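You operate a simulated robot arm through the tools that you are given. There is no shell and no other tool. Be economical: measure what you need, move in short steps, check, and stop when the job is done.

Carry out the task below with a simulated two-armed robot. There is one attempt and no reset: what you move stays moved.

## Task
Pick up the pale grey box marked "DAY" from the top of the carpeted bench with one hand, pass it to the other hand and put it on the lower shelf of the green-legged bench. Put the black cup on the near end of the carpeted bench away on the front edge of the bender bench. Take the white sleeve from the top of the carpeted bench and put it on the shelf of the side table. Close the cup drawer. Fetch the folded cream cloth and set it on the top of the green-legged bench. Take the gold cup from the plywood board on rack 30 and put it on the top of the packing table. Fetch the nut from the plywood board on rack 30 and set it on top of the blue jaw cover there. Take the black sleeve from the plywood board on rack 30 and leave it on the blue insert. The order is free. Set down upright: pale grey box.

The check looks at the end state, three seconds after you hand in, the way a careful person would. Anything else that was tipped, shoved, dropped, spilled or broken makes it a failure. A push-on lid holds only when it is set on centred and level and pressed home; a screw cap is set on level and turned clockwise until tight. Flat cloth is picked up by pressing the open fingertips on it (5 to 10 N) and closing them slowly along it; thin cloth reads only 2 to 8 mm in the jaws.

## Robot
Two 7-joint arms with two-finger grippers on one trunk, on a base that drives. Base frame: it is fixed to the floor where the robot stands at the start and does not move with it; the origin is under the middle of the robot, x ahead of it, y to its left, z up; the surface under the hand at the start is at about z = 830. Units: mm, degrees, N and s.
The left shoulder is at the start at [41, 162, 1130], the right one opposite. With the tool pointing down near the work surface each hand reaches from about 280 to 740 mm from the robot's upright axis, wherever it stands, measured 20 degrees to its own side. Places, roughly: black cup (8x8x3 cm) [400, -300, 800]; black sleeve (3x3x4 cm) [-1800, -2200, 700]; blue insert (4x4x2 cm) [-2300, -2100, 700]; blue jaw cover [-2250, -2000, 750]; cup drawer [600, 1500, 600]; folded cream cloth (8x10x3 cm) [-1300, -200, 900]; front edge of the bender bench (13x26 cm) [2600, 480, 860]; gold cup (7x7x3 cm) [-1700, -2100, 700]; lower shelf of the green-legged bench [-600, -2100, 200]; nut (4x3x2 cm) [-1800, -2000, 700]; pale grey box [1000, 0, 1000]; shelf of the side table [2100, 2800, 400]; top of the green-legged bench [-600, -2200, 800]; top of the packing table [-2700, -500, 800]; white sleeve (3x3x4 cm) [300, 500, 800]. Payload 2.45 kg a hand.
The tool frame of a hand sits at the grasp point between the pads (the TCP): z along the fingers, y along the line on which they close. The tips reach 26 mm beyond it. Largest opening 96 mm; the body of the gripper starts 69 mm behind the TCP.
Orientation is that of the tool frame in the base frame, as a unit quaternion [w, x, y, z]. With the fingers straight down and closing along the base's y, the tool's x points along the base's -x, its y along +y and its z along -z.

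## Interface
- The arms move only by the tool play_rows. It takes "left_plan", "right_plan" or both (then of equal length, played together; a hand with none holds still); each is a list of rows, each an object of numbers (a shift or turn left out is 0, a gripper value left out holds the last): "x", "y", "z": the shift along the tool's x, y, z in cm; "rx", "ry", "rz": the turn, a rotation vector about the tool's x, y, z in rad. In form: [{"x": .., "y": .., "z": .., "rx": .., "ry": .., "rz": ..}, ...]. A call has 1 to 12 rows; each row shifts and turns the commanded pose from where the row before left it, along the tool's axes as they then stand. "left_fingers" and "right_fingers" are, for a hand that has rows, the gripper command, from -1 (fully open) to 1 (shut), values between in proportion, set as the call begins (left out, the last holds). Rows are played at 5 a second. More than 50 mm and 8.6 degrees between two rows, or a gripper value outside its range, and nothing of the call is played. Where a pose cannot be reached the arm comes as near as it can. A force on the tool above 40 N (or 10 N above the force at the start of the call, whichever is more), or a blocked arm, ends the call early, and 0.2 s more pass. Each finger halts on what it meets, pressing with about 25 N; the grip force reading is that of the motor and also rises with nothing between the fingers. The clock runs only during rows and for 0.2 s after the last one: add rows that do not move to give the fingers time. It gives the time, the measured TCP pose, the force on the tool (base axes), the opening and the grip force at its end, in the units of the frame above (readings bear some noise), with the torque about the TCP (base axes, N m) and any sound that the robot's microphone picked up, and new pictures: "show" is both (left out), scene, wrist or none (wrist: the cameras of the hands that moved).
- Cameras (640 x 400 px; columns grow to the right, rows downward): "scene" is now at [90.9, 17, 1592.6]; the picture's right is [0.45, -0.89, -0.00], its down [-0.73, -0.37, -0.58] and it looks along [0.51, 0.26, -0.82] (base axes); focal length 254 px, centre (320, 200). "left" rides on the left gripper at [82, -3, -98] in its tool frame; the picture's right is [0.04, 1.00, 0.00], its down [-0.73, 0.03, -0.68] and it looks along [-0.68, 0.03, 0.73] (tool axes); focal length 256 px, centre (320, 200). "right" rides on the right gripper at [82, 3, -98] in its tool frame; the picture's right is [-0.04, 1.00, 0.00], its down [-0.73, -0.03, -0.68] and it looks along [-0.68, -0.03, 0.73] (tool axes); focal length 256 px, centre (320, 200). There is no depth. A picture from a camera that has moved, and an enlarged one, comes with that camera's place and axes in the base frame and with its lens. The place of the scene camera against the robot may be out by one fixed shift of up to 25 mm in any direction.
- raise_lower(by): slides the trunk up (or, below 0, down) by that many mm; the arms and the scene camera ride with it, the base frame stays. It gives what a move gives, with no picture.
- drive_base(legs): drives the robot by 1 to 6 legs, each [ahead, left, turn to the left] in mm, mm and degrees, along the robot's own axes; the way and the turn of a leg run together, so that a leg with both is an arc; at most 1500 mm and 180 degrees a leg. The arms and the cameras ride along, it lands a little off, and it stops where it bumps. It gives what a move gives, and a new picture of the scene camera.
- turn_head(pan, tilt): turns the head with the scene camera to pan (to the left, within 120 degrees either way) and tilt (down, from -29 to 69), counted from straight ahead of the robot. It gives what a move gives, and a new picture of the scene camera.
- enlarge(camera, box): a new picture of the part [left, top, right, bottom] of that camera's present view, enlarged. It takes no simulated time.
- finish_job(): hands the job in; it is judged then, once.

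Go step by step. Nothing tells you exact positions but the pictures and the camera data: compare them with the known pose of the tool, close in by small moves and look again before you grip or let go. The budget is 483 turns and 360 pictures, counting those below and the enlarged ones. Unless the task says otherwise, let go and move clear before handing in, and close with one line.

The tools are called by a JSON object that holds its "api" and its "payload". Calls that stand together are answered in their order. play_rows: Moves the arms, as the interface text tells. Its arguments: {"type":"object","properties":{"left_plan":{"type":"array"},"left_fingers":{"type":"number"},"right_plan":{"type":"array"},"right_fingers":{"type":"number"},"show":{"type":"string","enum":["both","scene","wrist","none"]}},"required":[]} The other tools are called the same way: raise_lower (by) slides the trunk up or down; drive_base (legs) drives the base; turn_head (pan, tilt) turns the head that bears the scene camera; enlarge (camera, box) takes an enlarged picture of a part of a camera's view; finish_job () hands the job in.

At the start:

```text
t: 0.0
left_eef_pos: [494.8, 218.4, 1091.4]
left_tool_rot: [-0.001, -0.001, 1.0, -0.001]
left_force: [-0.3, -1.3, -0.2]
left_torque: [0.01, 0.03, 0.03]
left_grip_width: 95.9
left_grasp_force: 0.0
right_eef_pos: [428.1, -143.0, 1137.0]
right_tool_rot: [-0.001, 0.0, 1.0, 0.0]
right_force: [0.3, 0.1, 0.1]
right_torque: [0.01, -0.02, -0.06]
right_grip_width: 96.0
right_grasp_force: 0.0
trunk travel left (down, up): [-300.0, 267.0]
robot x, y, heading: [-0.3, -4.1, -0.0]
head pan, tilt: [26.8, 54.6]
```

scene: 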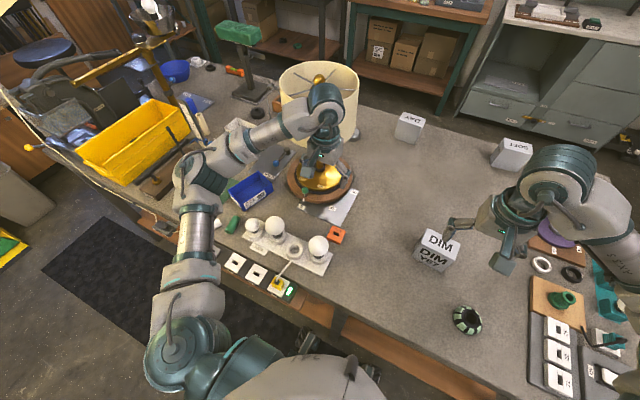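
right: 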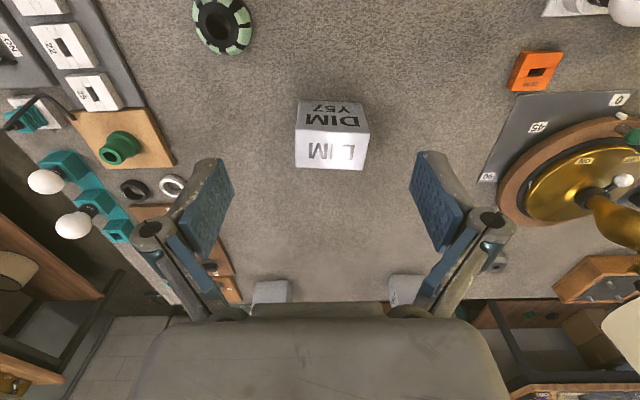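
left: 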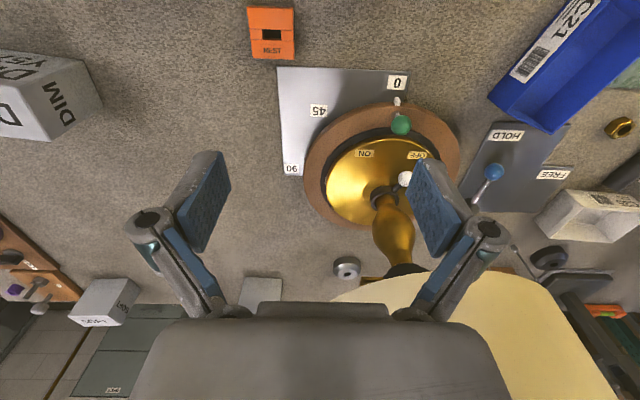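

The carpeted bench is in front of me, with a lamp and three pale boxes on it. I'll enlarge parts of the view to tell the boxes, cup and sleeve apart.

{"api": "enlarge", "payload": {"camera": "scene", "box": [380, 80, 640, 280]}}

{"api": "enlarge", "payload": {"camera": "scene", "box": [380, 220, 640, 400]}}

{"api": "enlarge", "payload": {"camera": "scene", "box": [160, 160, 380, 310]}}

{"api": "enlarge", "payload": {"camera": "scene", "box": [0, 0, 300, 200]}}

```text
2.00 times, centred on (510, 180) of scene
camera zoom: at [90.9, 17.0, 1592.6], right [0.45, -0.89, 0.0], down [-0.73, -0.37, -0.58], along [0.51, 0.26, -0.82], focal length 508 px, centre (-60, 240)
```

zoom: 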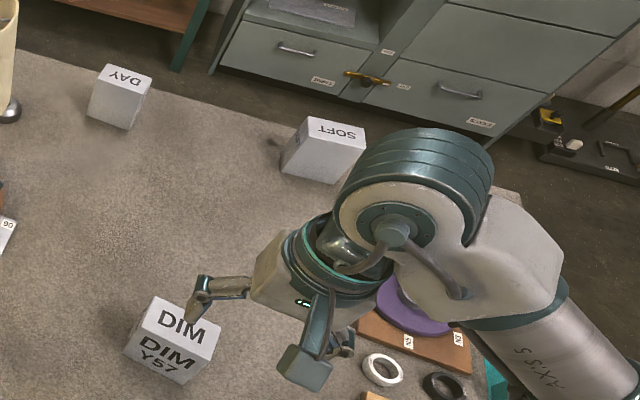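

```text
2.22 times, centred on (510, 310) of scene
camera zoom: at [90.9, 17.0, 1592.6], right [0.45, -0.89, 0.0], down [-0.73, -0.37, -0.58], along [0.51, 0.26, -0.82], focal length 564 px, centre (-102, -44)
```

zoom: 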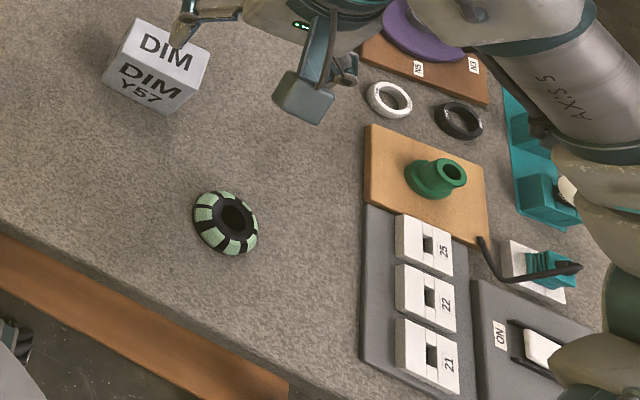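

```text
2.67 times, centred on (270, 235) of scene
camera zoom: at [90.9, 17.0, 1592.6], right [0.45, -0.89, 0.0], down [-0.73, -0.37, -0.58], along [0.51, 0.26, -0.82], focal length 677 px, centre (453, 107)
```

zoom: 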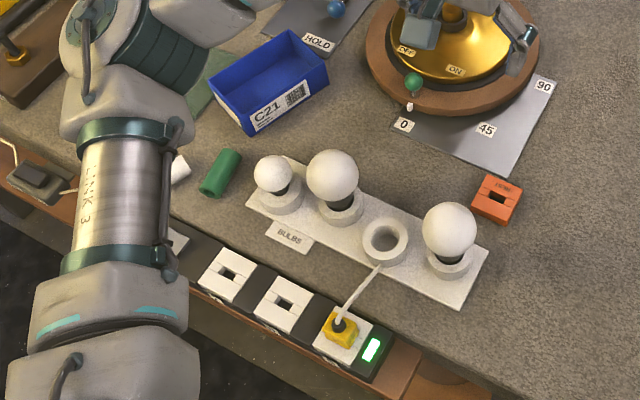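

```text
2.00 times, centred on (150, 100) of scene
camera zoom: at [90.9, 17.0, 1592.6], right [0.45, -0.89, 0.0], down [-0.73, -0.37, -0.58], along [0.51, 0.26, -0.82], focal length 508 px, centre (660, 400)
```

zoom: 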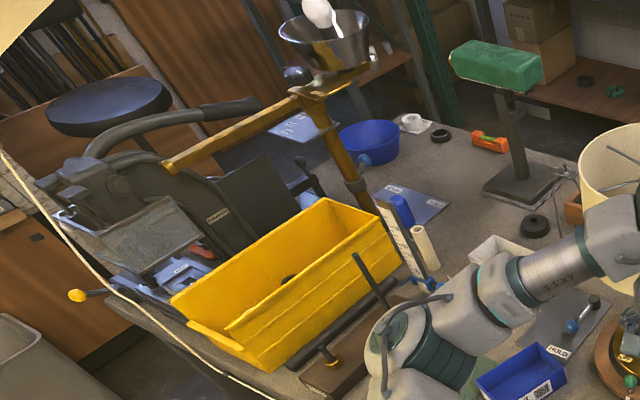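

The black cup is the segmented cup wheel near [393, -288], the DAY box is near [1060, 73], and the white sleeve is hidden behind the left arm. I'll pan the head to map the room.

{"api": "turn_head", "payload": {"pan": 0, "tilt": 20}}

{"api": "turn_head", "payload": {"pan": 80, "tilt": 25}}

{"api": "turn_head", "payload": {"pan": -80, "tilt": 25}}

{"api": "turn_head", "payload": {"pan": -120, "tilt": 20}}

{"api": "turn_head", "payload": {"pan": 120, "tilt": 20}}

```text
t: 1.0
left_eef_pos: [489.4, 218.1, 1092.7]
left_tool_rot: [0.001, 0.0, 1.0, 0.0]
left_force: [0.9, 0.2, -0.9]
left_torque: [0.02, -0.01, 0.0]
left_grip_width: 96.0
left_grasp_force: 0.0
right_eef_pos: [426.3, -142.8, 1139.0]
right_tool_rot: [0.001, 0.0, 1.0, 0.0]
right_force: [0.4, 0.2, 0.8]
right_torque: [0.0, 0.01, -0.02]
right_grip_width: 96.0
right_grasp_force: 0.1
trunk travel left (down, up): [-300.0, 267.0]
robot x, y, heading: [4.0, 4.4, -0.1]
head pan, tilt: [0.0, 20.0]
camera scene: at [119.7, -15.6, 1644.0], right [0.0, -1.0, 0.0], down [-0.35, 0.0, -0.94], along [0.94, 0.0, -0.35], focal length 254 px, centre (320, 200)
```

scene: 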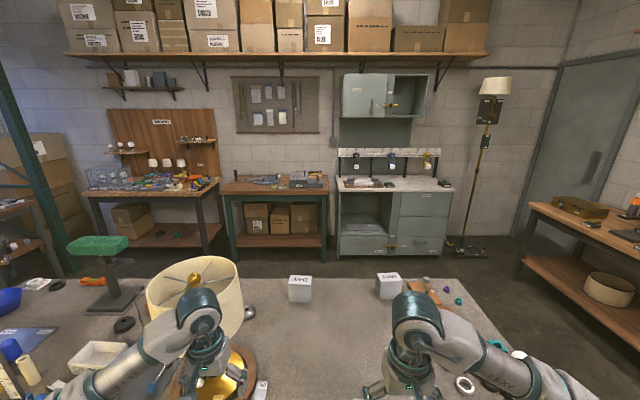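

```text
t: 2.5
left_eef_pos: [488.1, 220.1, 1091.9]
left_tool_rot: [0.001, 0.0, 1.0, 0.0]
left_force: [-0.3, 0.5, 0.4]
left_torque: [0.03, 0.01, -0.03]
left_grip_width: 96.0
left_grasp_force: 0.0
right_eef_pos: [425.9, -142.7, 1138.8]
right_tool_rot: [0.001, 0.0, 1.0, 0.0]
right_force: [0.0, -0.4, 0.5]
right_torque: [0.0, -0.02, -0.02]
right_grip_width: 96.0
right_grasp_force: 0.1
trunk travel left (down, up): [-300.0, 267.0]
robot x, y, heading: [1.1, 0.0, -0.0]
head pan, tilt: [80.0, 25.0]
camera scene: at [42.3, 75.1, 1636.3], right [0.98, -0.17, 0.0], down [-0.08, -0.42, -0.91], along [0.16, 0.89, -0.42], focal length 254 px, centre (320, 200)
```

scene: 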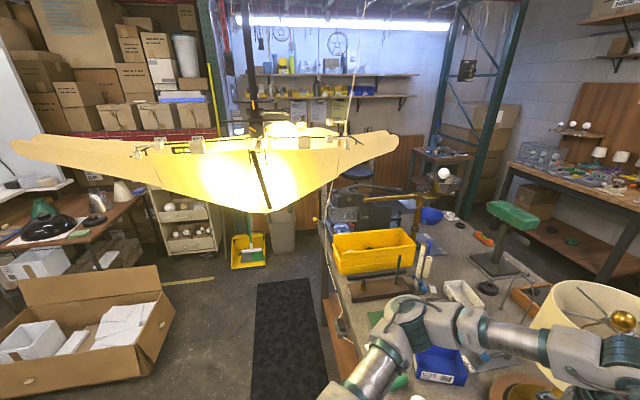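

```text
t: 5.0
left_eef_pos: [489.3, 217.6, 1092.2]
left_tool_rot: [0.001, 0.0, 1.0, 0.0]
left_force: [-0.2, 0.6, -0.4]
left_torque: [0.0, 0.04, 0.01]
left_grip_width: 95.9
left_grasp_force: 0.1
right_eef_pos: [425.8, -144.2, 1138.7]
right_tool_rot: [0.001, 0.0, 1.0, 0.0]
right_force: [0.5, 0.0, 0.5]
right_torque: [-0.03, 0.0, 0.0]
right_grip_width: 96.1
right_grasp_force: 0.1
trunk travel left (down, up): [-300.0, 267.0]
robot x, y, heading: [0.0, 0.5, -0.1]
head pan, tilt: [-80.0, 25.0]
camera scene: at [42.3, -106.6, 1636.4], right [-0.98, -0.17, 0.0], down [-0.08, 0.42, -0.91], along [0.16, -0.89, -0.42], focal length 254 px, centre (320, 200)
```

scene: 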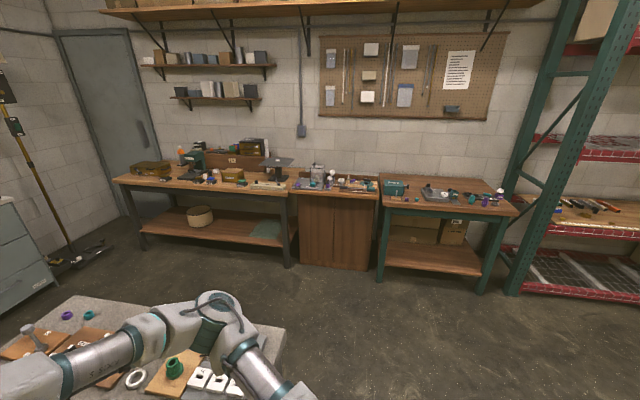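

```text
t: 6.1
left_eef_pos: [489.5, 219.2, 1092.7]
left_tool_rot: [0.001, 0.0, 1.0, 0.0]
left_force: [-1.2, -0.2, -0.2]
left_torque: [0.01, 0.01, 0.0]
left_grip_width: 96.1
left_grasp_force: 0.1
right_eef_pos: [426.5, -143.3, 1138.8]
right_tool_rot: [0.0, 0.0, 1.0, 0.0]
right_force: [-0.2, -0.3, 0.2]
right_torque: [-0.01, 0.0, 0.03]
right_grip_width: 96.0
right_grasp_force: 0.0
trunk travel left (down, up): [-300.0, 267.0]
robot x, y, heading: [-0.8, -2.3, 0.2]
head pan, tilt: [-120.0, 20.0]
camera scene: at [-20.2, -96.5, 1644.7], right [-0.87, 0.5, 0.0], down [0.17, 0.3, -0.94], along [-0.47, -0.81, -0.34], focal length 254 px, centre (320, 200)
```

scene: 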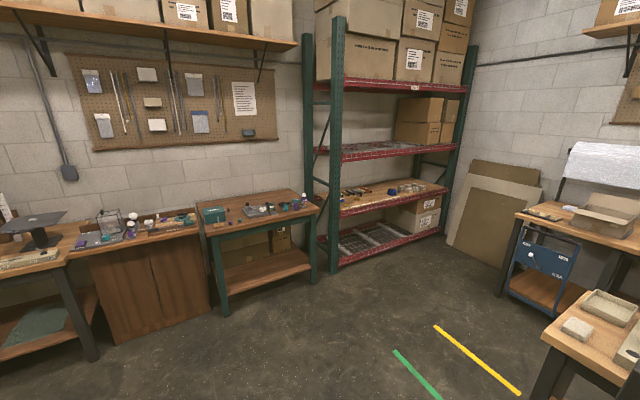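

```text
t: 9.4
left_eef_pos: [490.6, 219.4, 1092.0]
left_tool_rot: [0.001, 0.0, 1.0, 0.0]
left_force: [0.0, -0.6, 0.2]
left_torque: [0.0, 0.0, 0.01]
left_grip_width: 96.3
left_grasp_force: 0.0
right_eef_pos: [425.5, -143.1, 1139.7]
right_tool_rot: [0.001, 0.001, 1.0, 0.0]
right_force: [-0.1, -1.0, 0.1]
right_torque: [0.0, -0.01, 0.01]
right_grip_width: 95.9
right_grasp_force: 0.1
trunk travel left (down, up): [-300.0, 267.0]
robot x, y, heading: [2.6, -0.5, 0.2]
head pan, tilt: [120.0, 20.0]
camera scene: at [-20.3, 65.0, 1644.7], right [0.87, 0.5, 0.0], down [0.17, -0.3, -0.94], along [-0.47, 0.81, -0.34], focal length 254 px, centre (320, 200)
```

scene: 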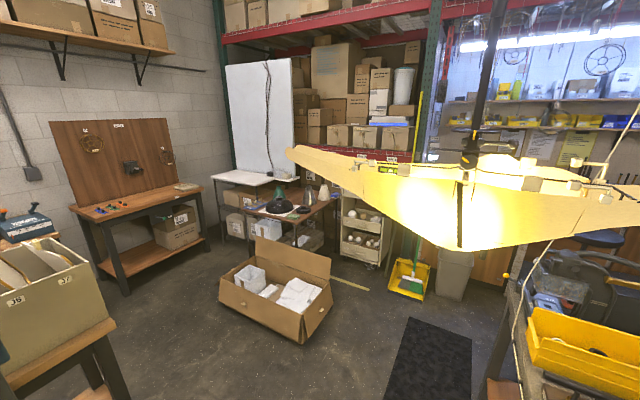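

The black cup and white sleeve are close by; the bender bench and side table lie beyond this bench, and the green-legged bench, rack 30 and packing table are behind me on the right. I'll pick up the cup with the right hand and the sleeve with the left, starting by moving each hand above its object.

{"api": "play_rows", "payload": {"left_plan": [{"x": 2.4, "y": 3.5}, {"x": 2.4, "y": 3.5}, {"x": 2.4, "y": 3.5}, {"x": 2.4, "y": 3.5}, {"x": 2.4, "y": 3.5}, {"x": 2.4, "y": 3.5}, {"x": 2.4, "y": 3.5}, {"x": 2.4, "y": 3.5}, {}], "right_plan": [{"x": 0.4, "y": -1.8, "z": 2.2}, {"x": 0.4, "y": -1.8, "z": 2.2}, {"x": 0.4, "y": -1.8, "z": 2.2}, {"x": 0.4, "y": -1.8, "z": 2.2}, {"x": 0.4, "y": -1.8, "z": 2.2}, {"x": 0.4, "y": -1.8, "z": 2.2}, {"x": 0.4, "y": -1.8, "z": 2.2}, {"x": 0.4, "y": -1.8, "z": 2.2}, {}], "show": "wrist"}}

```text
t: 11.4
left_eef_pos: [334.2, 481.3, 1083.7]
left_tool_rot: [0.002, 0.001, 1.0, -0.001]
left_force: [-0.1, -0.7, 0.1]
left_torque: [0.01, -0.01, -0.01]
left_grip_width: 96.0
left_grasp_force: 0.1
left hand out of reach, approached as far as the arm can: row 7, 8
right_eef_pos: [392.3, -288.8, 963.5]
right_tool_rot: [0.002, 0.0, 1.0, 0.001]
right_force: [0.4, -0.2, -0.1]
right_torque: [-0.05, 0.0, 0.0]
right_grip_width: 96.1
right_grasp_force: 0.1
trunk travel left (down, up): [-300.0, 267.0]
robot x, y, heading: [-1.7, -0.4, 0.4]
head pan, tilt: [120.0, 20.0]
camera right: at [310.9, -285.7, 1060.9], right [0.04, 1.0, 0.0], down [0.73, -0.03, 0.68], along [0.68, -0.03, -0.73], focal length 256 px, centre (320, 200)
camera left: at [252.6, 479.0, 1181.3], right [-0.04, 1.0, 0.0], down [0.73, 0.03, 0.68], along [0.68, 0.03, -0.73], focal length 256 px, centre (320, 200)
```

right: 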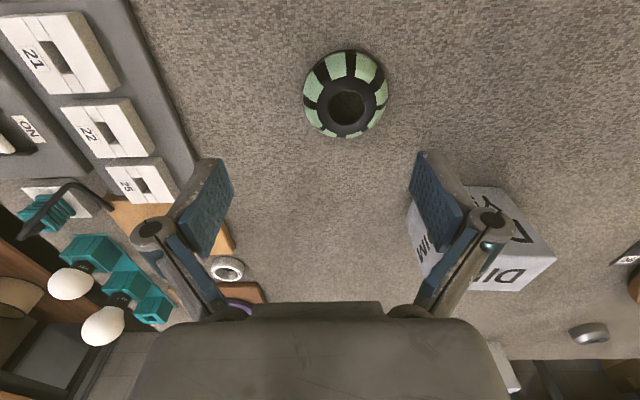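
left: 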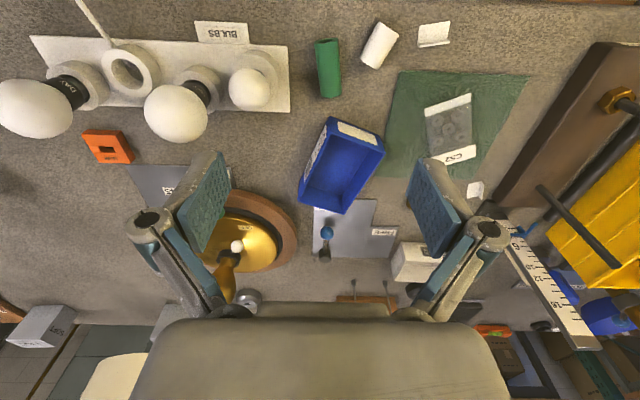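

The cup is at about [401, -267] with the bench surface near 830, and the white sleeve lies on its side near [318, 551]. I'll centre the right hand over the cup and come lower.

{"api": "play_rows", "payload": {"right_plan": [{"x": -0.9, "y": 2.2}, {"z": 3}, {"z": 2.5}, {}], "show": "wrist"}}

```text
t: 12.4
left_eef_pos: [334.2, 481.4, 1084.3]
left_tool_rot: [0.0, 0.0, 1.0, 0.0]
left_force: [0.0, 0.6, -0.2]
left_torque: [0.0, -0.02, 0.0]
left_grip_width: 96.1
left_grasp_force: 0.1
right_eef_pos: [402.5, -266.9, 907.9]
right_tool_rot: [0.0, -0.001, 1.0, 0.0]
right_force: [0.4, -0.8, 1.1]
right_torque: [0.01, -0.03, -0.02]
right_grip_width: 96.1
right_grasp_force: 0.0
trunk travel left (down, up): [-300.0, 267.0]
robot x, y, heading: [0.5, 2.4, -0.1]
head pan, tilt: [120.0, 20.0]
camera right: at [320.9, -262.9, 1005.9], right [0.04, 1.0, 0.0], down [0.73, -0.03, 0.68], along [0.68, -0.03, -0.73], focal length 256 px, centre (320, 200)
```

right: 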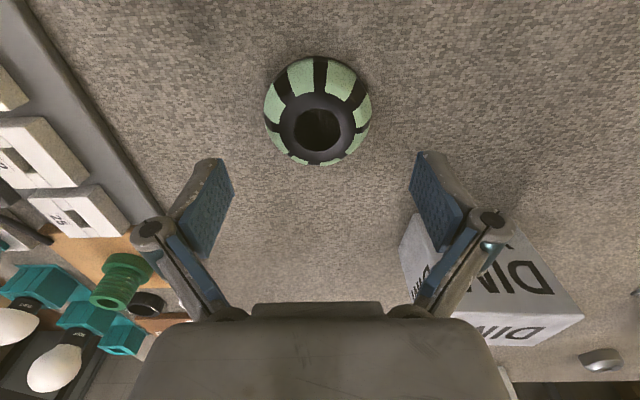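

The cup is centred laterally and needs about 5 mm toward me. I'll descend further and check.

{"api": "play_rows", "payload": {"right_plan": [{"x": 0.5}, {"z": 2.5}, {}], "show": "wrist"}}

```text
t: 13.2
left_eef_pos: [335.8, 482.4, 1083.7]
left_tool_rot: [0.001, 0.0, 1.0, -0.001]
left_force: [-0.3, 0.2, 0.3]
left_torque: [-0.03, 0.01, 0.02]
left_grip_width: 96.0
left_grasp_force: 0.0
right_eef_pos: [398.3, -265.4, 882.8]
right_tool_rot: [0.001, 0.0, 1.0, -0.001]
right_force: [-0.5, -0.3, 0.6]
right_torque: [-0.01, 0.03, -0.01]
right_grip_width: 96.0
right_grasp_force: 0.0
trunk travel left (down, up): [-300.0, 267.0]
robot x, y, heading: [-1.9, -1.2, 0.0]
head pan, tilt: [120.0, 20.0]
camera right: at [315.9, -262.2, 980.2], right [0.04, 1.0, 0.0], down [0.73, -0.03, 0.68], along [0.68, -0.03, -0.73], focal length 256 px, centre (320, 200)
```

right: 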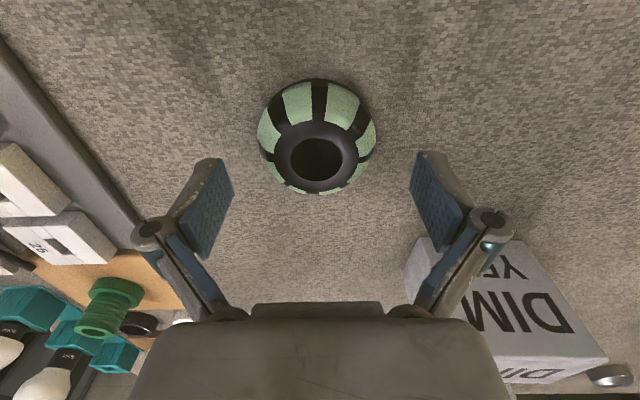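

Close enough: about 4 mm more to the right, then down around the cup, watching the force.

{"api": "play_rows", "payload": {"right_plan": [{"x": 0.2, "y": -0.4}, {"z": 1.5}, {"z": 1.0}, {"z": 0.7}, {}], "show": "wrist"}}

```text
t: 14.4
left_eef_pos: [335.6, 482.0, 1083.7]
left_tool_rot: [0.001, 0.001, 1.0, -0.001]
left_force: [-0.1, 0.3, 0.1]
left_torque: [-0.02, 0.0, 0.04]
left_grip_width: 95.9
left_grasp_force: 0.1
right_eef_pos: [396.5, -270.0, 849.6]
right_tool_rot: [0.001, 0.0, 1.0, -0.002]
right_force: [0.5, -0.5, 0.3]
right_torque: [0.02, -0.01, 0.01]
right_grip_width: 96.2
right_grasp_force: 0.0
trunk travel left (down, up): [-300.0, 267.0]
robot x, y, heading: [0.9, -4.1, 0.1]
head pan, tilt: [120.0, 20.0]
camera right: at [314.5, -266.1, 948.4], right [0.04, 1.0, 0.0], down [0.73, -0.03, 0.68], along [0.68, -0.03, -0.73], focal length 256 px, centre (320, 200)
```

right: 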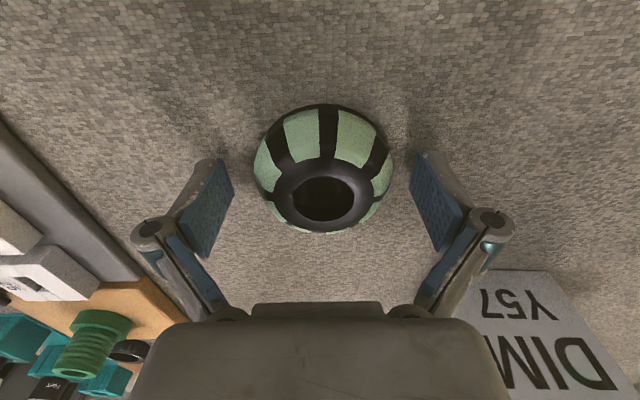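

{"api": "play_rows", "payload": {"right_plan": [{"z": 0.5}, {"z": 0.5}, {"z": 0.4}, {}], "show": "none"}}

```text
t: 15.7
left_eef_pos: [333.3, 481.5, 1085.2]
left_tool_rot: [0.003, 0.0, 1.0, -0.002]
left_force: [0.9, -0.6, 0.2]
left_torque: [0.05, 0.0, 0.01]
left_grip_width: 96.0
left_grasp_force: 0.0
right_eef_pos: [396.4, -269.3, 841.7]
right_tool_rot: [0.005, 0.0, 1.0, 0.0]
right_force: [-6.0, 1.3, 18.4]
right_torque: [0.11, 0.28, -0.17]
right_grip_width: 96.2
right_grasp_force: 0.3
trunk travel left (down, up): [-300.0, 267.0]
robot x, y, heading: [-0.4, -0.5, -0.0]
head pan, tilt: [120.0, 20.0]
stopped in row 4 (right hand): the force on the tool passed its limit at 42 N (the readings are from after the stop); the commanded pose is now the measured one
```

The tips touched the bench, so the surface is at about 816. I'll back off 3 mm and close.

{"api": "play_rows", "payload": {"right_plan": [{"z": -0.3}, {}], "show": "none"}}

{"api": "play_rows", "payload": {"right_plan": [{}, {}, {}, {}], "right_fingers": 1, "show": "wrist"}}

```text
t: 16.2
left_eef_pos: [335.4, 481.2, 1083.4]
left_tool_rot: [0.002, 0.0, 1.0, 0.0]
left_force: [-0.1, 0.4, 0.3]
left_torque: [0.02, 0.0, 0.02]
left_grip_width: 96.0
left_grasp_force: 0.0
right_eef_pos: [397.6, -269.1, 840.9]
right_tool_rot: [0.004, 0.001, 1.0, 0.0]
right_force: [-0.9, 0.1, 0.3]
right_torque: [0.1, 0.02, 0.01]
right_grip_width: 96.1
right_grasp_force: 0.0
trunk travel left (down, up): [-300.0, 267.0]
robot x, y, heading: [-0.7, 1.8, -0.0]
head pan, tilt: [120.0, 20.0]
```

```text
t: 16.8
left_eef_pos: [331.9, 483.5, 1085.2]
left_tool_rot: [0.004, 0.0, 1.0, 0.0]
left_force: [0.8, -0.1, 0.1]
left_torque: [0.0, 0.02, 0.02]
left_grip_width: 96.0
left_grasp_force: 0.1
right_eef_pos: [398.9, -267.8, 849.9]
right_tool_rot: [0.014, 0.002, 1.0, 0.0]
right_force: [-15.9, 0.6, 35.1]
right_torque: [-0.37, 0.6, -0.36]
right_grip_width: 70.8
right_grasp_force: 44.6
trunk travel left (down, up): [-300.0, 267.0]
robot x, y, heading: [0.2, 3.0, 0.0]
head pan, tilt: [120.0, 20.0]
stopped in row 2 (right hand): the force on the tool passed its limit at 51 N (the readings are from after the stop); the commanded pose is now the measured one
camera right: at [313.3, -265.3, 946.1], right [0.04, 1.0, 0.0], down [0.71, -0.03, 0.7], along [0.7, -0.03, -0.72], focal length 256 px, centre (320, 200)
```

right: 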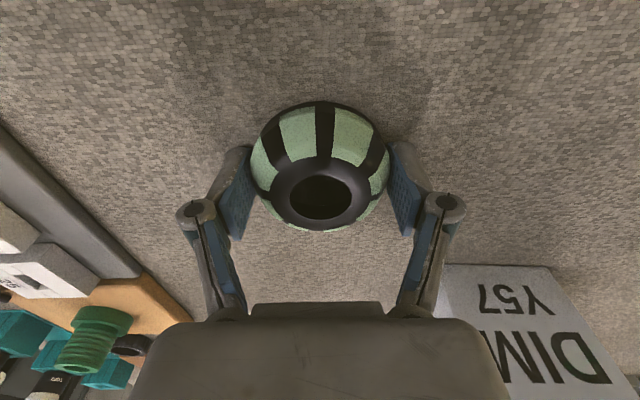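

The hand was pushed up as the fingers closed, either by the tips swinging into the bench or by the cup's sloped side. The grip reads 71 mm, so I'll lift a little and see whether the cup comes along.

{"api": "play_rows", "payload": {"right_plan": [{"z": -0.3}, {}, {"z": -1.0}, {"z": -2}, {}], "show": "wrist"}}

```text
t: 18.0
left_eef_pos: [334.7, 483.4, 1083.1]
left_tool_rot: [0.002, 0.0, 1.0, -0.001]
left_force: [0.2, 0.0, -0.7]
left_torque: [-0.01, -0.01, 0.0]
left_grip_width: 95.9
left_grasp_force: 0.1
right_eef_pos: [399.3, -270.3, 879.0]
right_tool_rot: [0.011, 0.003, 1.0, 0.0]
right_force: [0.7, 0.7, -0.7]
right_torque: [-0.03, 0.03, -0.02]
right_grip_width: 71.1
right_grasp_force: 24.8
trunk travel left (down, up): [-300.0, 267.0]
robot x, y, heading: [2.5, -2.5, 0.1]
head pan, tilt: [120.0, 20.0]
camera right: at [315.3, -266.9, 975.0], right [0.04, 1.0, 0.0], down [0.72, -0.03, 0.7], along [0.69, -0.03, -0.72], focal length 256 px, centre (320, 200)
```

right: 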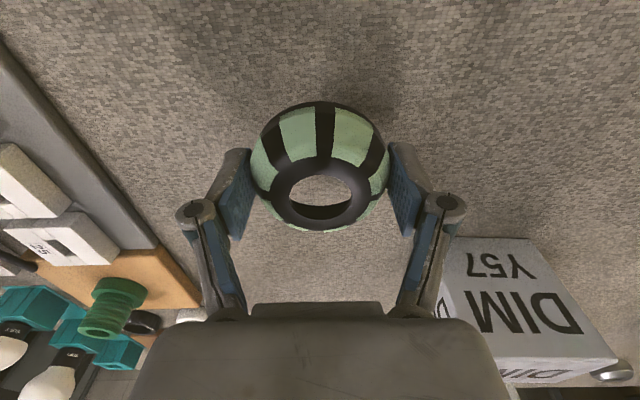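

The cup is held. I'll lift it well clear, then shift the base left for the sleeve.

{"api": "play_rows", "payload": {"right_plan": [{"z": -4}, {"z": -4}, {"z": -4}, {"z": -4}, {}], "show": "none"}}

{"api": "drive_base", "payload": {"legs": [[0, 140, 0]]}}

{"api": "play_rows", "payload": {"left_plan": [{"y": 0.0, "z": 3}, {"z": 3}, {"z": 3}, {}], "show": "wrist"}}

```text
t: 19.2
left_eef_pos: [334.2, 481.4, 1084.7]
left_tool_rot: [0.003, 0.0, 1.0, -0.001]
left_force: [-0.3, 0.0, 0.2]
left_torque: [-0.05, 0.01, 0.01]
left_grip_width: 95.9
left_grasp_force: 0.1
right_eef_pos: [395.8, -271.8, 1040.3]
right_tool_rot: [0.011, 0.001, 1.0, 0.0]
right_force: [0.4, 0.1, -0.3]
right_torque: [0.0, 0.01, 0.01]
right_grip_width: 71.2
right_grasp_force: 25.3
trunk travel left (down, up): [-300.0, 267.0]
robot x, y, heading: [-2.5, -4.5, -0.1]
head pan, tilt: [120.0, 20.0]
```

```text
t: 20.5
left_eef_pos: [335.6, 578.1, 1101.1]
left_tool_rot: [0.002, 0.002, 1.0, 0.018]
left_force: [0.4, -0.3, -0.1]
left_torque: [0.08, 0.03, -0.05]
left_grip_width: 96.1
left_grasp_force: 0.1
right_eef_pos: [396.6, -174.6, 1029.6]
right_tool_rot: [0.01, 0.004, 1.0, 0.017]
right_force: [-0.8, -2.8, -0.4]
right_torque: [0.22, 0.0, -0.02]
right_grip_width: 71.2
right_grasp_force: 25.1
trunk travel left (down, up): [-300.0, 267.0]
robot x, y, heading: [4.5, 131.9, 0.1]
head pan, tilt: [120.0, 20.0]
camera scene: at [-21.1, 139.4, 1646.5], right [0.87, 0.5, 0.01], down [0.17, -0.26, -0.95], along [-0.47, 0.83, -0.31], focal length 254 px, centre (320, 200)
```

scene: 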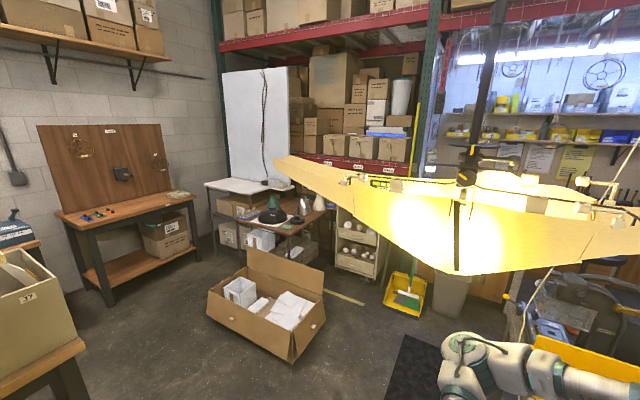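

```text
t: 21.5
left_eef_pos: [332.0, 608.6, 998.2]
left_tool_rot: [0.003, 0.001, 1.0, 0.003]
left_force: [0.3, -0.7, -0.4]
left_torque: [0.03, 0.0, 0.01]
left_grip_width: 95.9
left_grasp_force: 0.1
right_eef_pos: [393.8, -146.0, 1039.6]
right_tool_rot: [0.012, 0.004, 1.0, 0.002]
right_force: [0.3, -0.2, 0.0]
right_torque: [-0.02, -0.03, 0.01]
right_grip_width: 71.2
right_grasp_force: 25.3
trunk travel left (down, up): [-300.0, 267.0]
robot x, y, heading: [2.9, 128.5, 0.1]
head pan, tilt: [120.0, 20.0]
camera left: at [250.9, 605.7, 1095.7], right [-0.04, 1.0, 0.01], down [0.73, 0.02, 0.68], along [0.68, 0.03, -0.73], focal length 256 px, centre (320, 200)
```

left: 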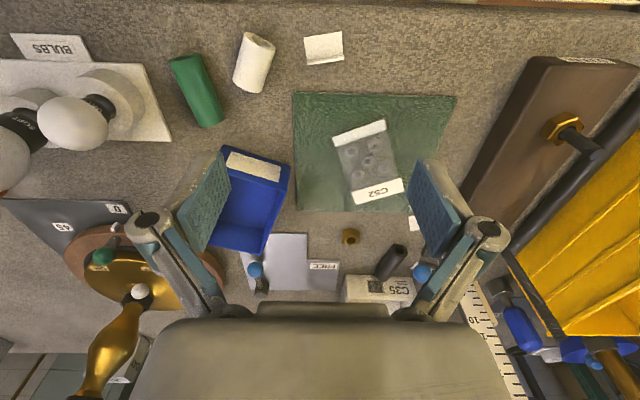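

The white sleeve is at about [323, 548], axis about 28° off, with the green sleeve close beside it. I'll narrow the left fingers, rotate and move over it.

{"api": "play_rows", "payload": {"left_plan": [{"x": 0.4, "y": -3.0}, {"x": 0.5, "y": -3.1}, {"rz": 0.12}, {"rz": 0.12}, {"rz": 0.12}, {"rz": 0.12}, {"z": 3.5}, {"z": 3.5}, {}], "left_fingers": -0.17, "show": "wrist"}}

```text
t: 23.5
left_eef_pos: [324.6, 574.8, 916.4]
left_tool_rot: [0.006, 0.238, 0.971, -0.006]
left_force: [0.6, 0.8, -0.5]
left_torque: [-0.05, 0.01, -0.01]
left_grip_width: 56.4
left_grasp_force: 0.0
right_eef_pos: [394.0, -113.7, 1045.3]
right_tool_rot: [0.012, 0.002, 1.0, -0.009]
right_force: [1.0, 0.3, -0.5]
right_torque: [-0.05, -0.01, 0.0]
right_grip_width: 70.9
right_grasp_force: 24.9
trunk travel left (down, up): [-300.0, 267.0]
robot x, y, heading: [0.5, 136.1, -0.2]
head pan, tilt: [120.0, 20.0]
camera left: at [249.9, 610.8, 1013.5], right [0.43, 0.91, -0.01], down [0.66, -0.3, 0.69], along [0.62, -0.3, -0.72], focal length 256 px, centre (320, 200)
```

left: 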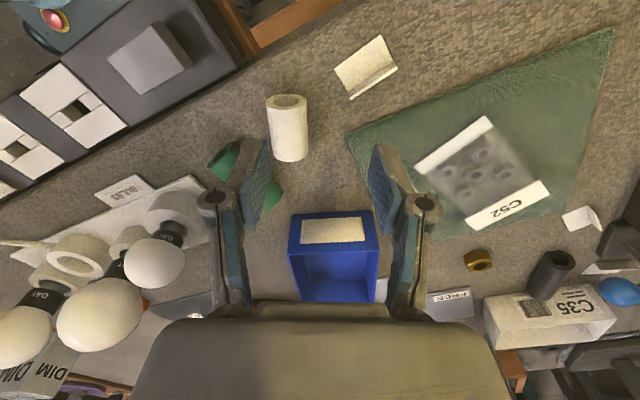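

The sleeve lies with its axis in line with the tool, next to the green sleeve. I'll narrow the opening a bit more, aim at the sleeve's near end and move over it, staying above the tube tops.

{"api": "play_rows", "payload": {"left_plan": [{"x": -0.2, "y": -2.6}, {"z": 2.0}, {}], "left_fingers": 0.06, "show": "wrist"}}

```text
t: 24.3
left_eef_pos: [313.8, 544.7, 899.2]
left_tool_rot: [0.004, 0.238, 0.971, -0.005]
left_force: [-1.3, 0.9, 0.5]
left_torque: [-0.07, -0.04, 0.05]
left_grip_width: 44.8
left_grasp_force: 0.0
right_eef_pos: [393.3, -120.9, 1046.1]
right_tool_rot: [0.012, 0.002, 1.0, -0.007]
right_force: [0.0, 0.7, -1.1]
right_torque: [-0.08, 0.02, 0.01]
right_grip_width: 71.0
right_grasp_force: 25.0
trunk travel left (down, up): [-300.0, 267.0]
robot x, y, heading: [1.1, 134.3, -0.1]
head pan, tilt: [120.0, 20.0]
camera left: at [239.3, 581.4, 995.6], right [0.43, 0.9, -0.01], down [0.66, -0.3, 0.69], along [0.62, -0.3, -0.73], focal length 256 px, centre (320, 200)
```

left: 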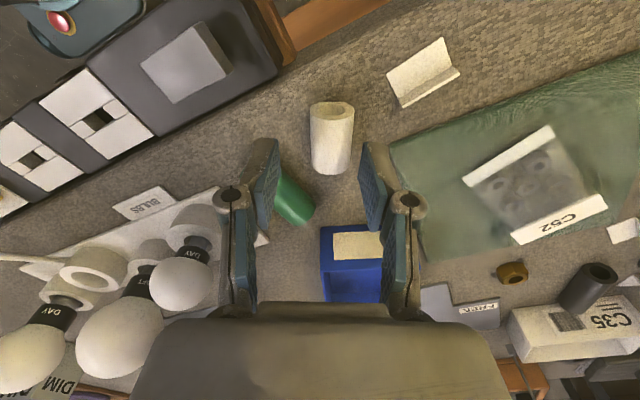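

{"api": "play_rows", "payload": {"left_plan": [{"x": -0.4, "y": 0.8}, {"z": 2.2}, {}], "show": "wrist"}}

```text
t: 25.1
left_eef_pos: [320.8, 542.3, 881.4]
left_tool_rot: [0.004, 0.238, 0.971, -0.002]
left_force: [0.0, 1.2, 0.1]
left_torque: [-0.04, -0.03, -0.01]
left_grip_width: 44.8
left_grasp_force: 0.0
right_eef_pos: [392.7, -130.9, 1041.1]
right_tool_rot: [0.012, 0.003, 1.0, -0.003]
right_force: [-0.7, 0.3, -0.7]
right_torque: [-0.04, 0.01, -0.02]
right_grip_width: 71.2
right_grasp_force: 25.5
trunk travel left (down, up): [-300.0, 267.0]
robot x, y, heading: [2.5, 135.3, -0.1]
head pan, tilt: [120.0, 20.0]
camera left: at [246.9, 577.5, 978.9], right [0.43, 0.9, 0.0], down [0.66, -0.31, 0.68], along [0.62, -0.29, -0.73], focal length 256 px, centre (320, 200)
```

left: 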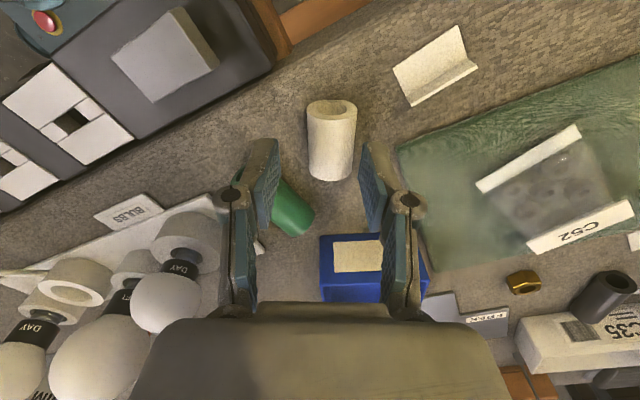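

The body is still swaying after the drive, so I'll wait for it to settle.

{"api": "play_rows", "payload": {"left_plan": [{}, {}, {}, {}, {}, {}, {}, {}, {}, {}], "show": "wrist"}}

```text
t: 27.3
left_eef_pos: [321.2, 529.3, 886.4]
left_tool_rot: [0.003, 0.24, 0.971, 0.003]
left_force: [0.0, 0.3, -0.8]
left_torque: [0.02, 0.02, 0.0]
left_grip_width: 44.6
left_grasp_force: 0.1
right_eef_pos: [393.0, -143.6, 1040.4]
right_tool_rot: [0.013, 0.006, 1.0, 0.001]
right_force: [0.3, 0.3, -0.7]
right_torque: [-0.01, -0.03, 0.0]
right_grip_width: 71.2
right_grasp_force: 25.4
trunk travel left (down, up): [-300.0, 267.0]
robot x, y, heading: [0.8, 127.3, -0.2]
head pan, tilt: [120.0, 20.0]
camera left: at [247.3, 565.1, 983.0], right [0.43, 0.9, 0.01], down [0.66, -0.32, 0.68], along [0.62, -0.29, -0.73], focal length 256 px, centre (320, 200)
```

left: 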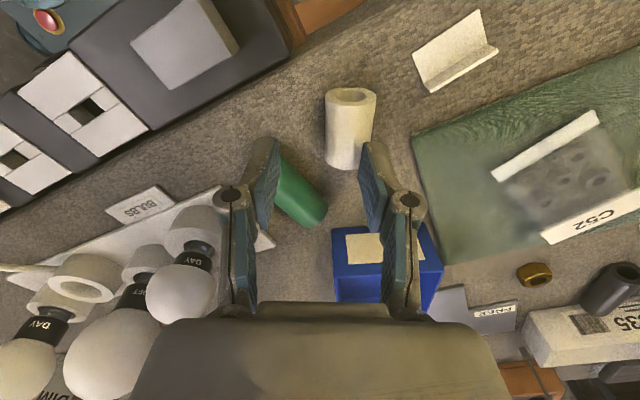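

{"api": "play_rows", "payload": {"left_plan": [{}, {}, {}, {}, {}, {}, {}, {}], "show": "none"}}

{"api": "play_rows", "payload": {"left_plan": [{}, {}, {}, {}], "show": "wrist"}}

```text
t: 29.1
left_eef_pos: [320.8, 531.4, 884.9]
left_tool_rot: [0.003, 0.24, 0.971, 0.003]
left_force: [0.3, 0.3, -0.1]
left_torque: [0.01, 0.0, -0.02]
left_grip_width: 45.0
left_grasp_force: 0.2
right_eef_pos: [394.4, -142.1, 1041.2]
right_tool_rot: [0.012, 0.005, 1.0, 0.0]
right_force: [-0.8, -0.4, -0.5]
right_torque: [-0.01, -0.02, 0.0]
right_grip_width: 70.9
right_grasp_force: 25.2
trunk travel left (down, up): [-300.0, 267.0]
robot x, y, heading: [2.5, 126.8, -0.2]
head pan, tilt: [120.0, 20.0]
```

```text
t: 30.1
left_eef_pos: [321.1, 531.7, 885.6]
left_tool_rot: [0.003, 0.24, 0.971, 0.003]
left_force: [0.8, -1.5, 0.5]
left_torque: [0.01, 0.01, -0.03]
left_grip_width: 45.1
left_grasp_force: 0.1
right_eef_pos: [393.5, -142.9, 1039.8]
right_tool_rot: [0.012, 0.004, 1.0, 0.001]
right_force: [-0.7, -0.5, -1.2]
right_torque: [0.04, -0.05, 0.0]
right_grip_width: 70.9
right_grasp_force: 25.5
trunk travel left (down, up): [-300.0, 267.0]
robot x, y, heading: [-2.4, 134.6, -0.2]
head pan, tilt: [120.0, 20.0]
camera left: at [247.4, 566.7, 982.4], right [0.43, 0.9, 0.01], down [0.66, -0.32, 0.68], along [0.62, -0.29, -0.73], focal length 256 px, centre (320, 200)
```

left: 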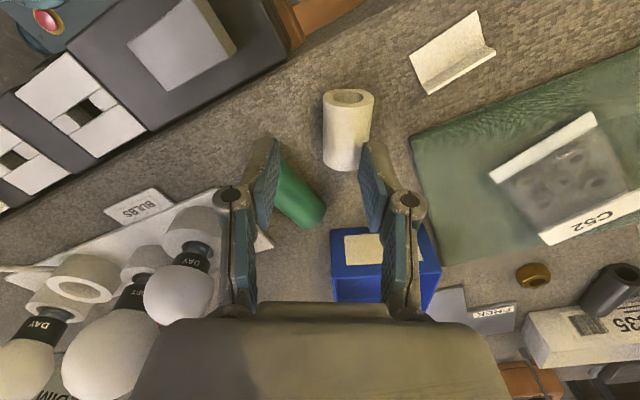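

Settled. The sleeve is 18 mm to the tool's +y side; I'll shift and descend around it.

{"api": "play_rows", "payload": {"left_plan": [{"x": 0.2, "y": 1.8}, {"z": 1.2}, {"z": 1.0}, {}], "show": "wrist"}}

```text
t: 31.1
left_eef_pos: [328.9, 549.6, 863.1]
left_tool_rot: [0.003, 0.24, 0.971, 0.001]
left_force: [-0.1, 0.4, -0.7]
left_torque: [0.01, 0.03, 0.0]
left_grip_width: 45.4
left_grasp_force: 0.1
right_eef_pos: [393.7, -140.4, 1040.2]
right_tool_rot: [0.013, 0.003, 1.0, 0.0]
right_force: [0.3, -0.6, -0.5]
right_torque: [0.0, 0.02, -0.01]
right_grip_width: 71.0
right_grasp_force: 24.8
trunk travel left (down, up): [-300.0, 267.0]
robot x, y, heading: [3.1, 131.4, -0.1]
head pan, tilt: [120.0, 20.0]
camera left: at [254.7, 584.6, 959.4], right [0.43, 0.9, 0.0], down [0.66, -0.32, 0.68], along [0.62, -0.29, -0.73], focal length 256 px, centre (320, 200)
```

left: 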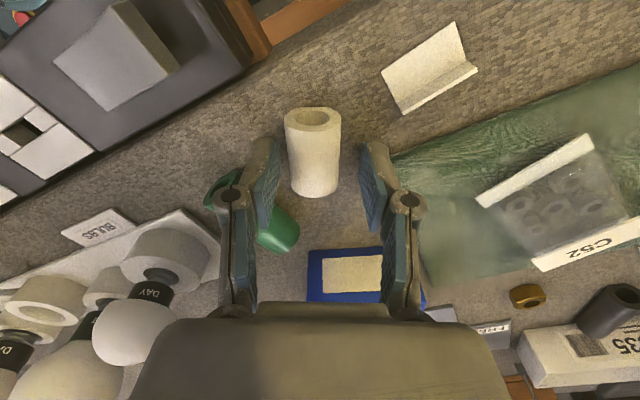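

{"api": "play_rows", "payload": {"left_plan": [{"y": -0.3}, {"z": 0.7}, {"z": 0.6}, {}], "show": "none"}}

{"api": "play_rows", "payload": {"left_plan": [{}, {}, {}], "left_fingers": 1, "show": "wrist"}}

```text
t: 32.0
left_eef_pos: [323.9, 540.5, 856.2]
left_tool_rot: [0.008, 0.241, 0.97, 0.006]
left_force: [-12.8, -14.1, 25.3]
left_torque: [-0.01, 0.56, 0.03]
left_grip_width: 16.4
left_grasp_force: 32.1
right_eef_pos: [389.1, -148.8, 1041.1]
right_tool_rot: [0.016, 0.005, 1.0, 0.002]
right_force: [-1.1, 0.3, -0.8]
right_torque: [0.04, -0.06, 0.03]
right_grip_width: 71.2
right_grasp_force: 25.2
trunk travel left (down, up): [-300.0, 267.0]
robot x, y, heading: [0.0, 131.4, -0.2]
head pan, tilt: [120.0, 20.0]
stopped in row 4 (left hand): the force on the tool passed its limit at 52 N (the readings are from after the stop); the commanded pose is now the measured one
```

```text
t: 32.3
left_eef_pos: [326.1, 543.8, 856.1]
left_tool_rot: [0.009, 0.24, 0.971, 0.003]
left_force: [-14.7, -20.4, 45.5]
left_torque: [-0.77, 1.09, 0.29]
left_grip_width: 22.6
left_grasp_force: 25.6
right_eef_pos: [390.5, -143.6, 1042.3]
right_tool_rot: [0.013, 0.004, 1.0, 0.001]
right_force: [-0.2, -1.4, -0.7]
right_torque: [-0.02, 0.02, 0.02]
right_grip_width: 70.7
right_grasp_force: 24.8
trunk travel left (down, up): [-300.0, 267.0]
robot x, y, heading: [4.7, 127.3, 0.1]
head pan, tilt: [120.0, 20.0]
stopped in row 1 (left hand): the force on the tool passed its limit at 45 N (the readings are from after the stop); the commanded pose is now the measured one
camera left: at [250.7, 579.4, 952.5], right [0.43, 0.9, 0.01], down [0.65, -0.32, 0.69], along [0.63, -0.29, -0.72], focal length 256 px, centre (320, 200)
```

left: 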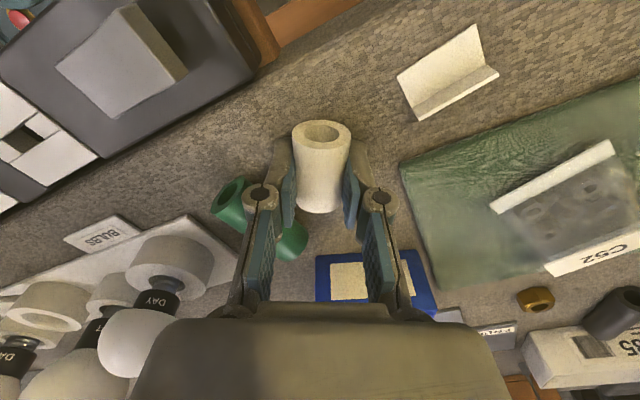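

The tips reach lower when half closed and touched the bench, but the sleeve is between the pads. I'll ease up a few millimetres and check the grip.

{"api": "play_rows", "payload": {"left_plan": [{"z": -0.4}, {"z": -0.3}, {}, {}], "show": "none"}}

{"api": "play_rows", "payload": {"left_plan": [{"z": -2}, {"z": -2}, {}], "show": "wrist"}}

```text
t: 33.3
left_eef_pos: [327.0, 551.1, 857.2]
left_tool_rot: [0.005, 0.239, 0.971, 0.002]
left_force: [-0.1, -0.1, 0.5]
left_torque: [0.01, 0.03, -0.02]
left_grip_width: 23.1
left_grasp_force: 25.2
right_eef_pos: [392.2, -138.7, 1042.1]
right_tool_rot: [0.012, 0.005, 1.0, -0.002]
right_force: [0.2, -0.2, -0.6]
right_torque: [0.0, -0.01, 0.0]
right_grip_width: 71.1
right_grasp_force: 25.1
trunk travel left (down, up): [-300.0, 267.0]
robot x, y, heading: [1.9, 128.8, -0.2]
head pan, tilt: [120.0, 20.0]
```

```text
t: 34.1
left_eef_pos: [327.1, 550.2, 898.1]
left_tool_rot: [0.006, 0.239, 0.971, 0.004]
left_force: [-0.4, -0.9, 0.2]
left_torque: [-0.04, -0.01, 0.02]
left_grip_width: 22.8
left_grasp_force: 24.5
right_eef_pos: [392.1, -138.3, 1041.8]
right_tool_rot: [0.012, 0.006, 1.0, -0.001]
right_force: [1.0, 0.2, -0.6]
right_torque: [0.0, -0.03, -0.01]
right_grip_width: 71.0
right_grasp_force: 25.2
trunk travel left (down, up): [-300.0, 267.0]
robot x, y, heading: [2.8, 127.7, 0.1]
head pan, tilt: [120.0, 20.0]
camera left: at [252.6, 585.5, 994.4], right [0.43, 0.9, 0.01], down [0.65, -0.32, 0.69], along [0.62, -0.29, -0.73], focal length 256 px, centre (320, 200)
```

left: 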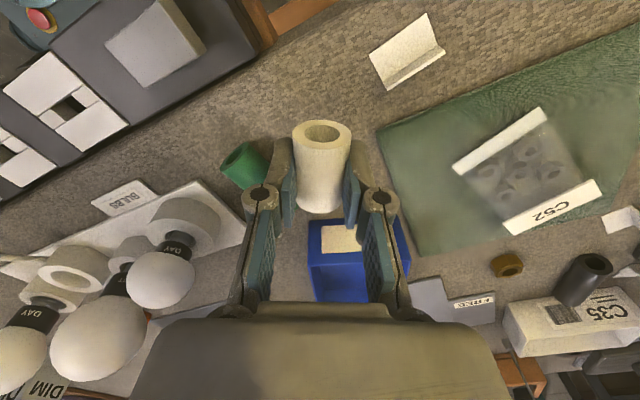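

The sleeve is in hand and the green one is undisturbed. I'll lift and tuck the left hand, then back away from the bench.

{"api": "play_rows", "payload": {"left_plan": [{"z": -4}, {"z": -4}, {"z": -4}, {"x": -1.5, "y": -3}, {"x": -1.5, "y": -3}, {"x": -1.5, "y": -3}, {"x": -1.5, "y": -3}, {"x": -1.5, "y": -3}, {}], "show": "none"}}

{"api": "drive_base", "payload": {"legs": [[-350, 0, 0], [0, 0, -90], [1450, 0, 0]]}}

{"api": "turn_head", "payload": {"pan": 60, "tilt": 35}}

```text
t: 36.1
left_eef_pos: [321.5, 381.3, 1016.7]
left_tool_rot: [0.007, 0.24, 0.971, 0.003]
left_force: [-0.3, -0.5, -0.4]
left_torque: [-0.03, 0.03, -0.03]
left_grip_width: 22.6
left_grasp_force: 24.7
right_eef_pos: [392.2, -140.0, 1042.0]
right_tool_rot: [0.012, 0.004, 1.0, 0.001]
right_force: [-0.1, -0.6, -1.4]
right_torque: [-0.01, 0.03, 0.03]
right_grip_width: 71.0
right_grasp_force: 25.1
trunk travel left (down, up): [-300.0, 267.0]
robot x, y, heading: [-1.6, 131.0, 0.2]
head pan, tilt: [120.0, 20.0]
```

```text
t: 49.0
left_eef_pos: [-87.4, -1639.6, 1018.0]
left_tool_rot: [0.007, 0.856, 0.517, -0.002]
left_force: [-0.2, 0.3, 0.5]
left_torque: [-0.01, -0.01, -0.03]
left_grip_width: 22.6
left_grasp_force: 25.2
right_eef_pos: [-609.6, -1711.5, 1042.2]
right_tool_rot: [0.007, 0.71, 0.705, -0.01]
right_force: [0.6, -0.3, -1.2]
right_torque: [0.02, 0.01, -0.01]
right_grip_width: 71.1
right_grasp_force: 25.0
trunk travel left (down, up): [-300.0, 267.0]
robot x, y, heading: [-341.2, -1318.8, -90.0]
head pan, tilt: [120.0, 20.0]
camera scene: at [-269.0, -1322.9, 1644.7], right [0.5, -0.87, 0.0], down [-0.3, -0.17, -0.94], along [0.81, 0.47, -0.34], focal length 254 px, centre (320, 200)
```

scene: 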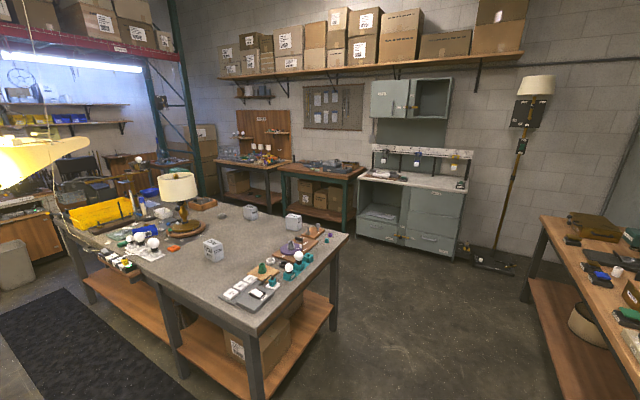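

```text
t: 50.3
left_eef_pos: [-88.7, -1637.6, 1018.9]
left_tool_rot: [0.008, 0.856, 0.517, -0.002]
left_force: [-0.3, -0.3, -0.6]
left_torque: [-0.03, 0.01, -0.01]
left_grip_width: 22.7
left_grasp_force: 24.7
right_eef_pos: [-609.0, -1709.3, 1043.2]
right_tool_rot: [0.008, 0.709, 0.705, -0.011]
right_force: [0.3, 0.9, -0.9]
right_torque: [-0.01, -0.03, -0.02]
right_grip_width: 70.9
right_grasp_force: 24.6
trunk travel left (down, up): [-300.0, 267.0]
robot x, y, heading: [-342.4, -1319.6, -90.1]
head pan, tilt: [60.0, 35.0]
camera scene: at [-273.5, -1413.3, 1620.5], right [-0.5, -0.87, 0.0], down [-0.5, 0.29, -0.82], along [0.71, -0.41, -0.57], focal length 254 px, centre (320, 200)
```

scene: 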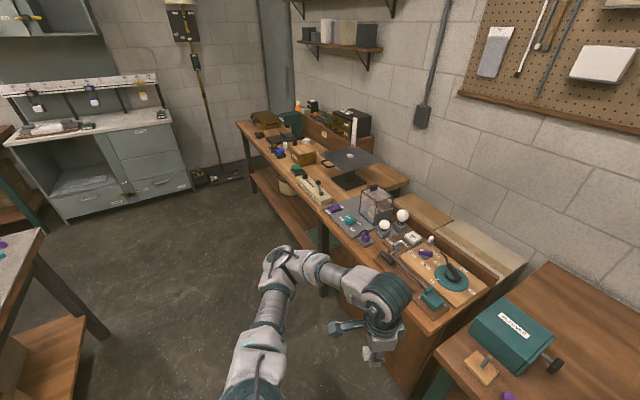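

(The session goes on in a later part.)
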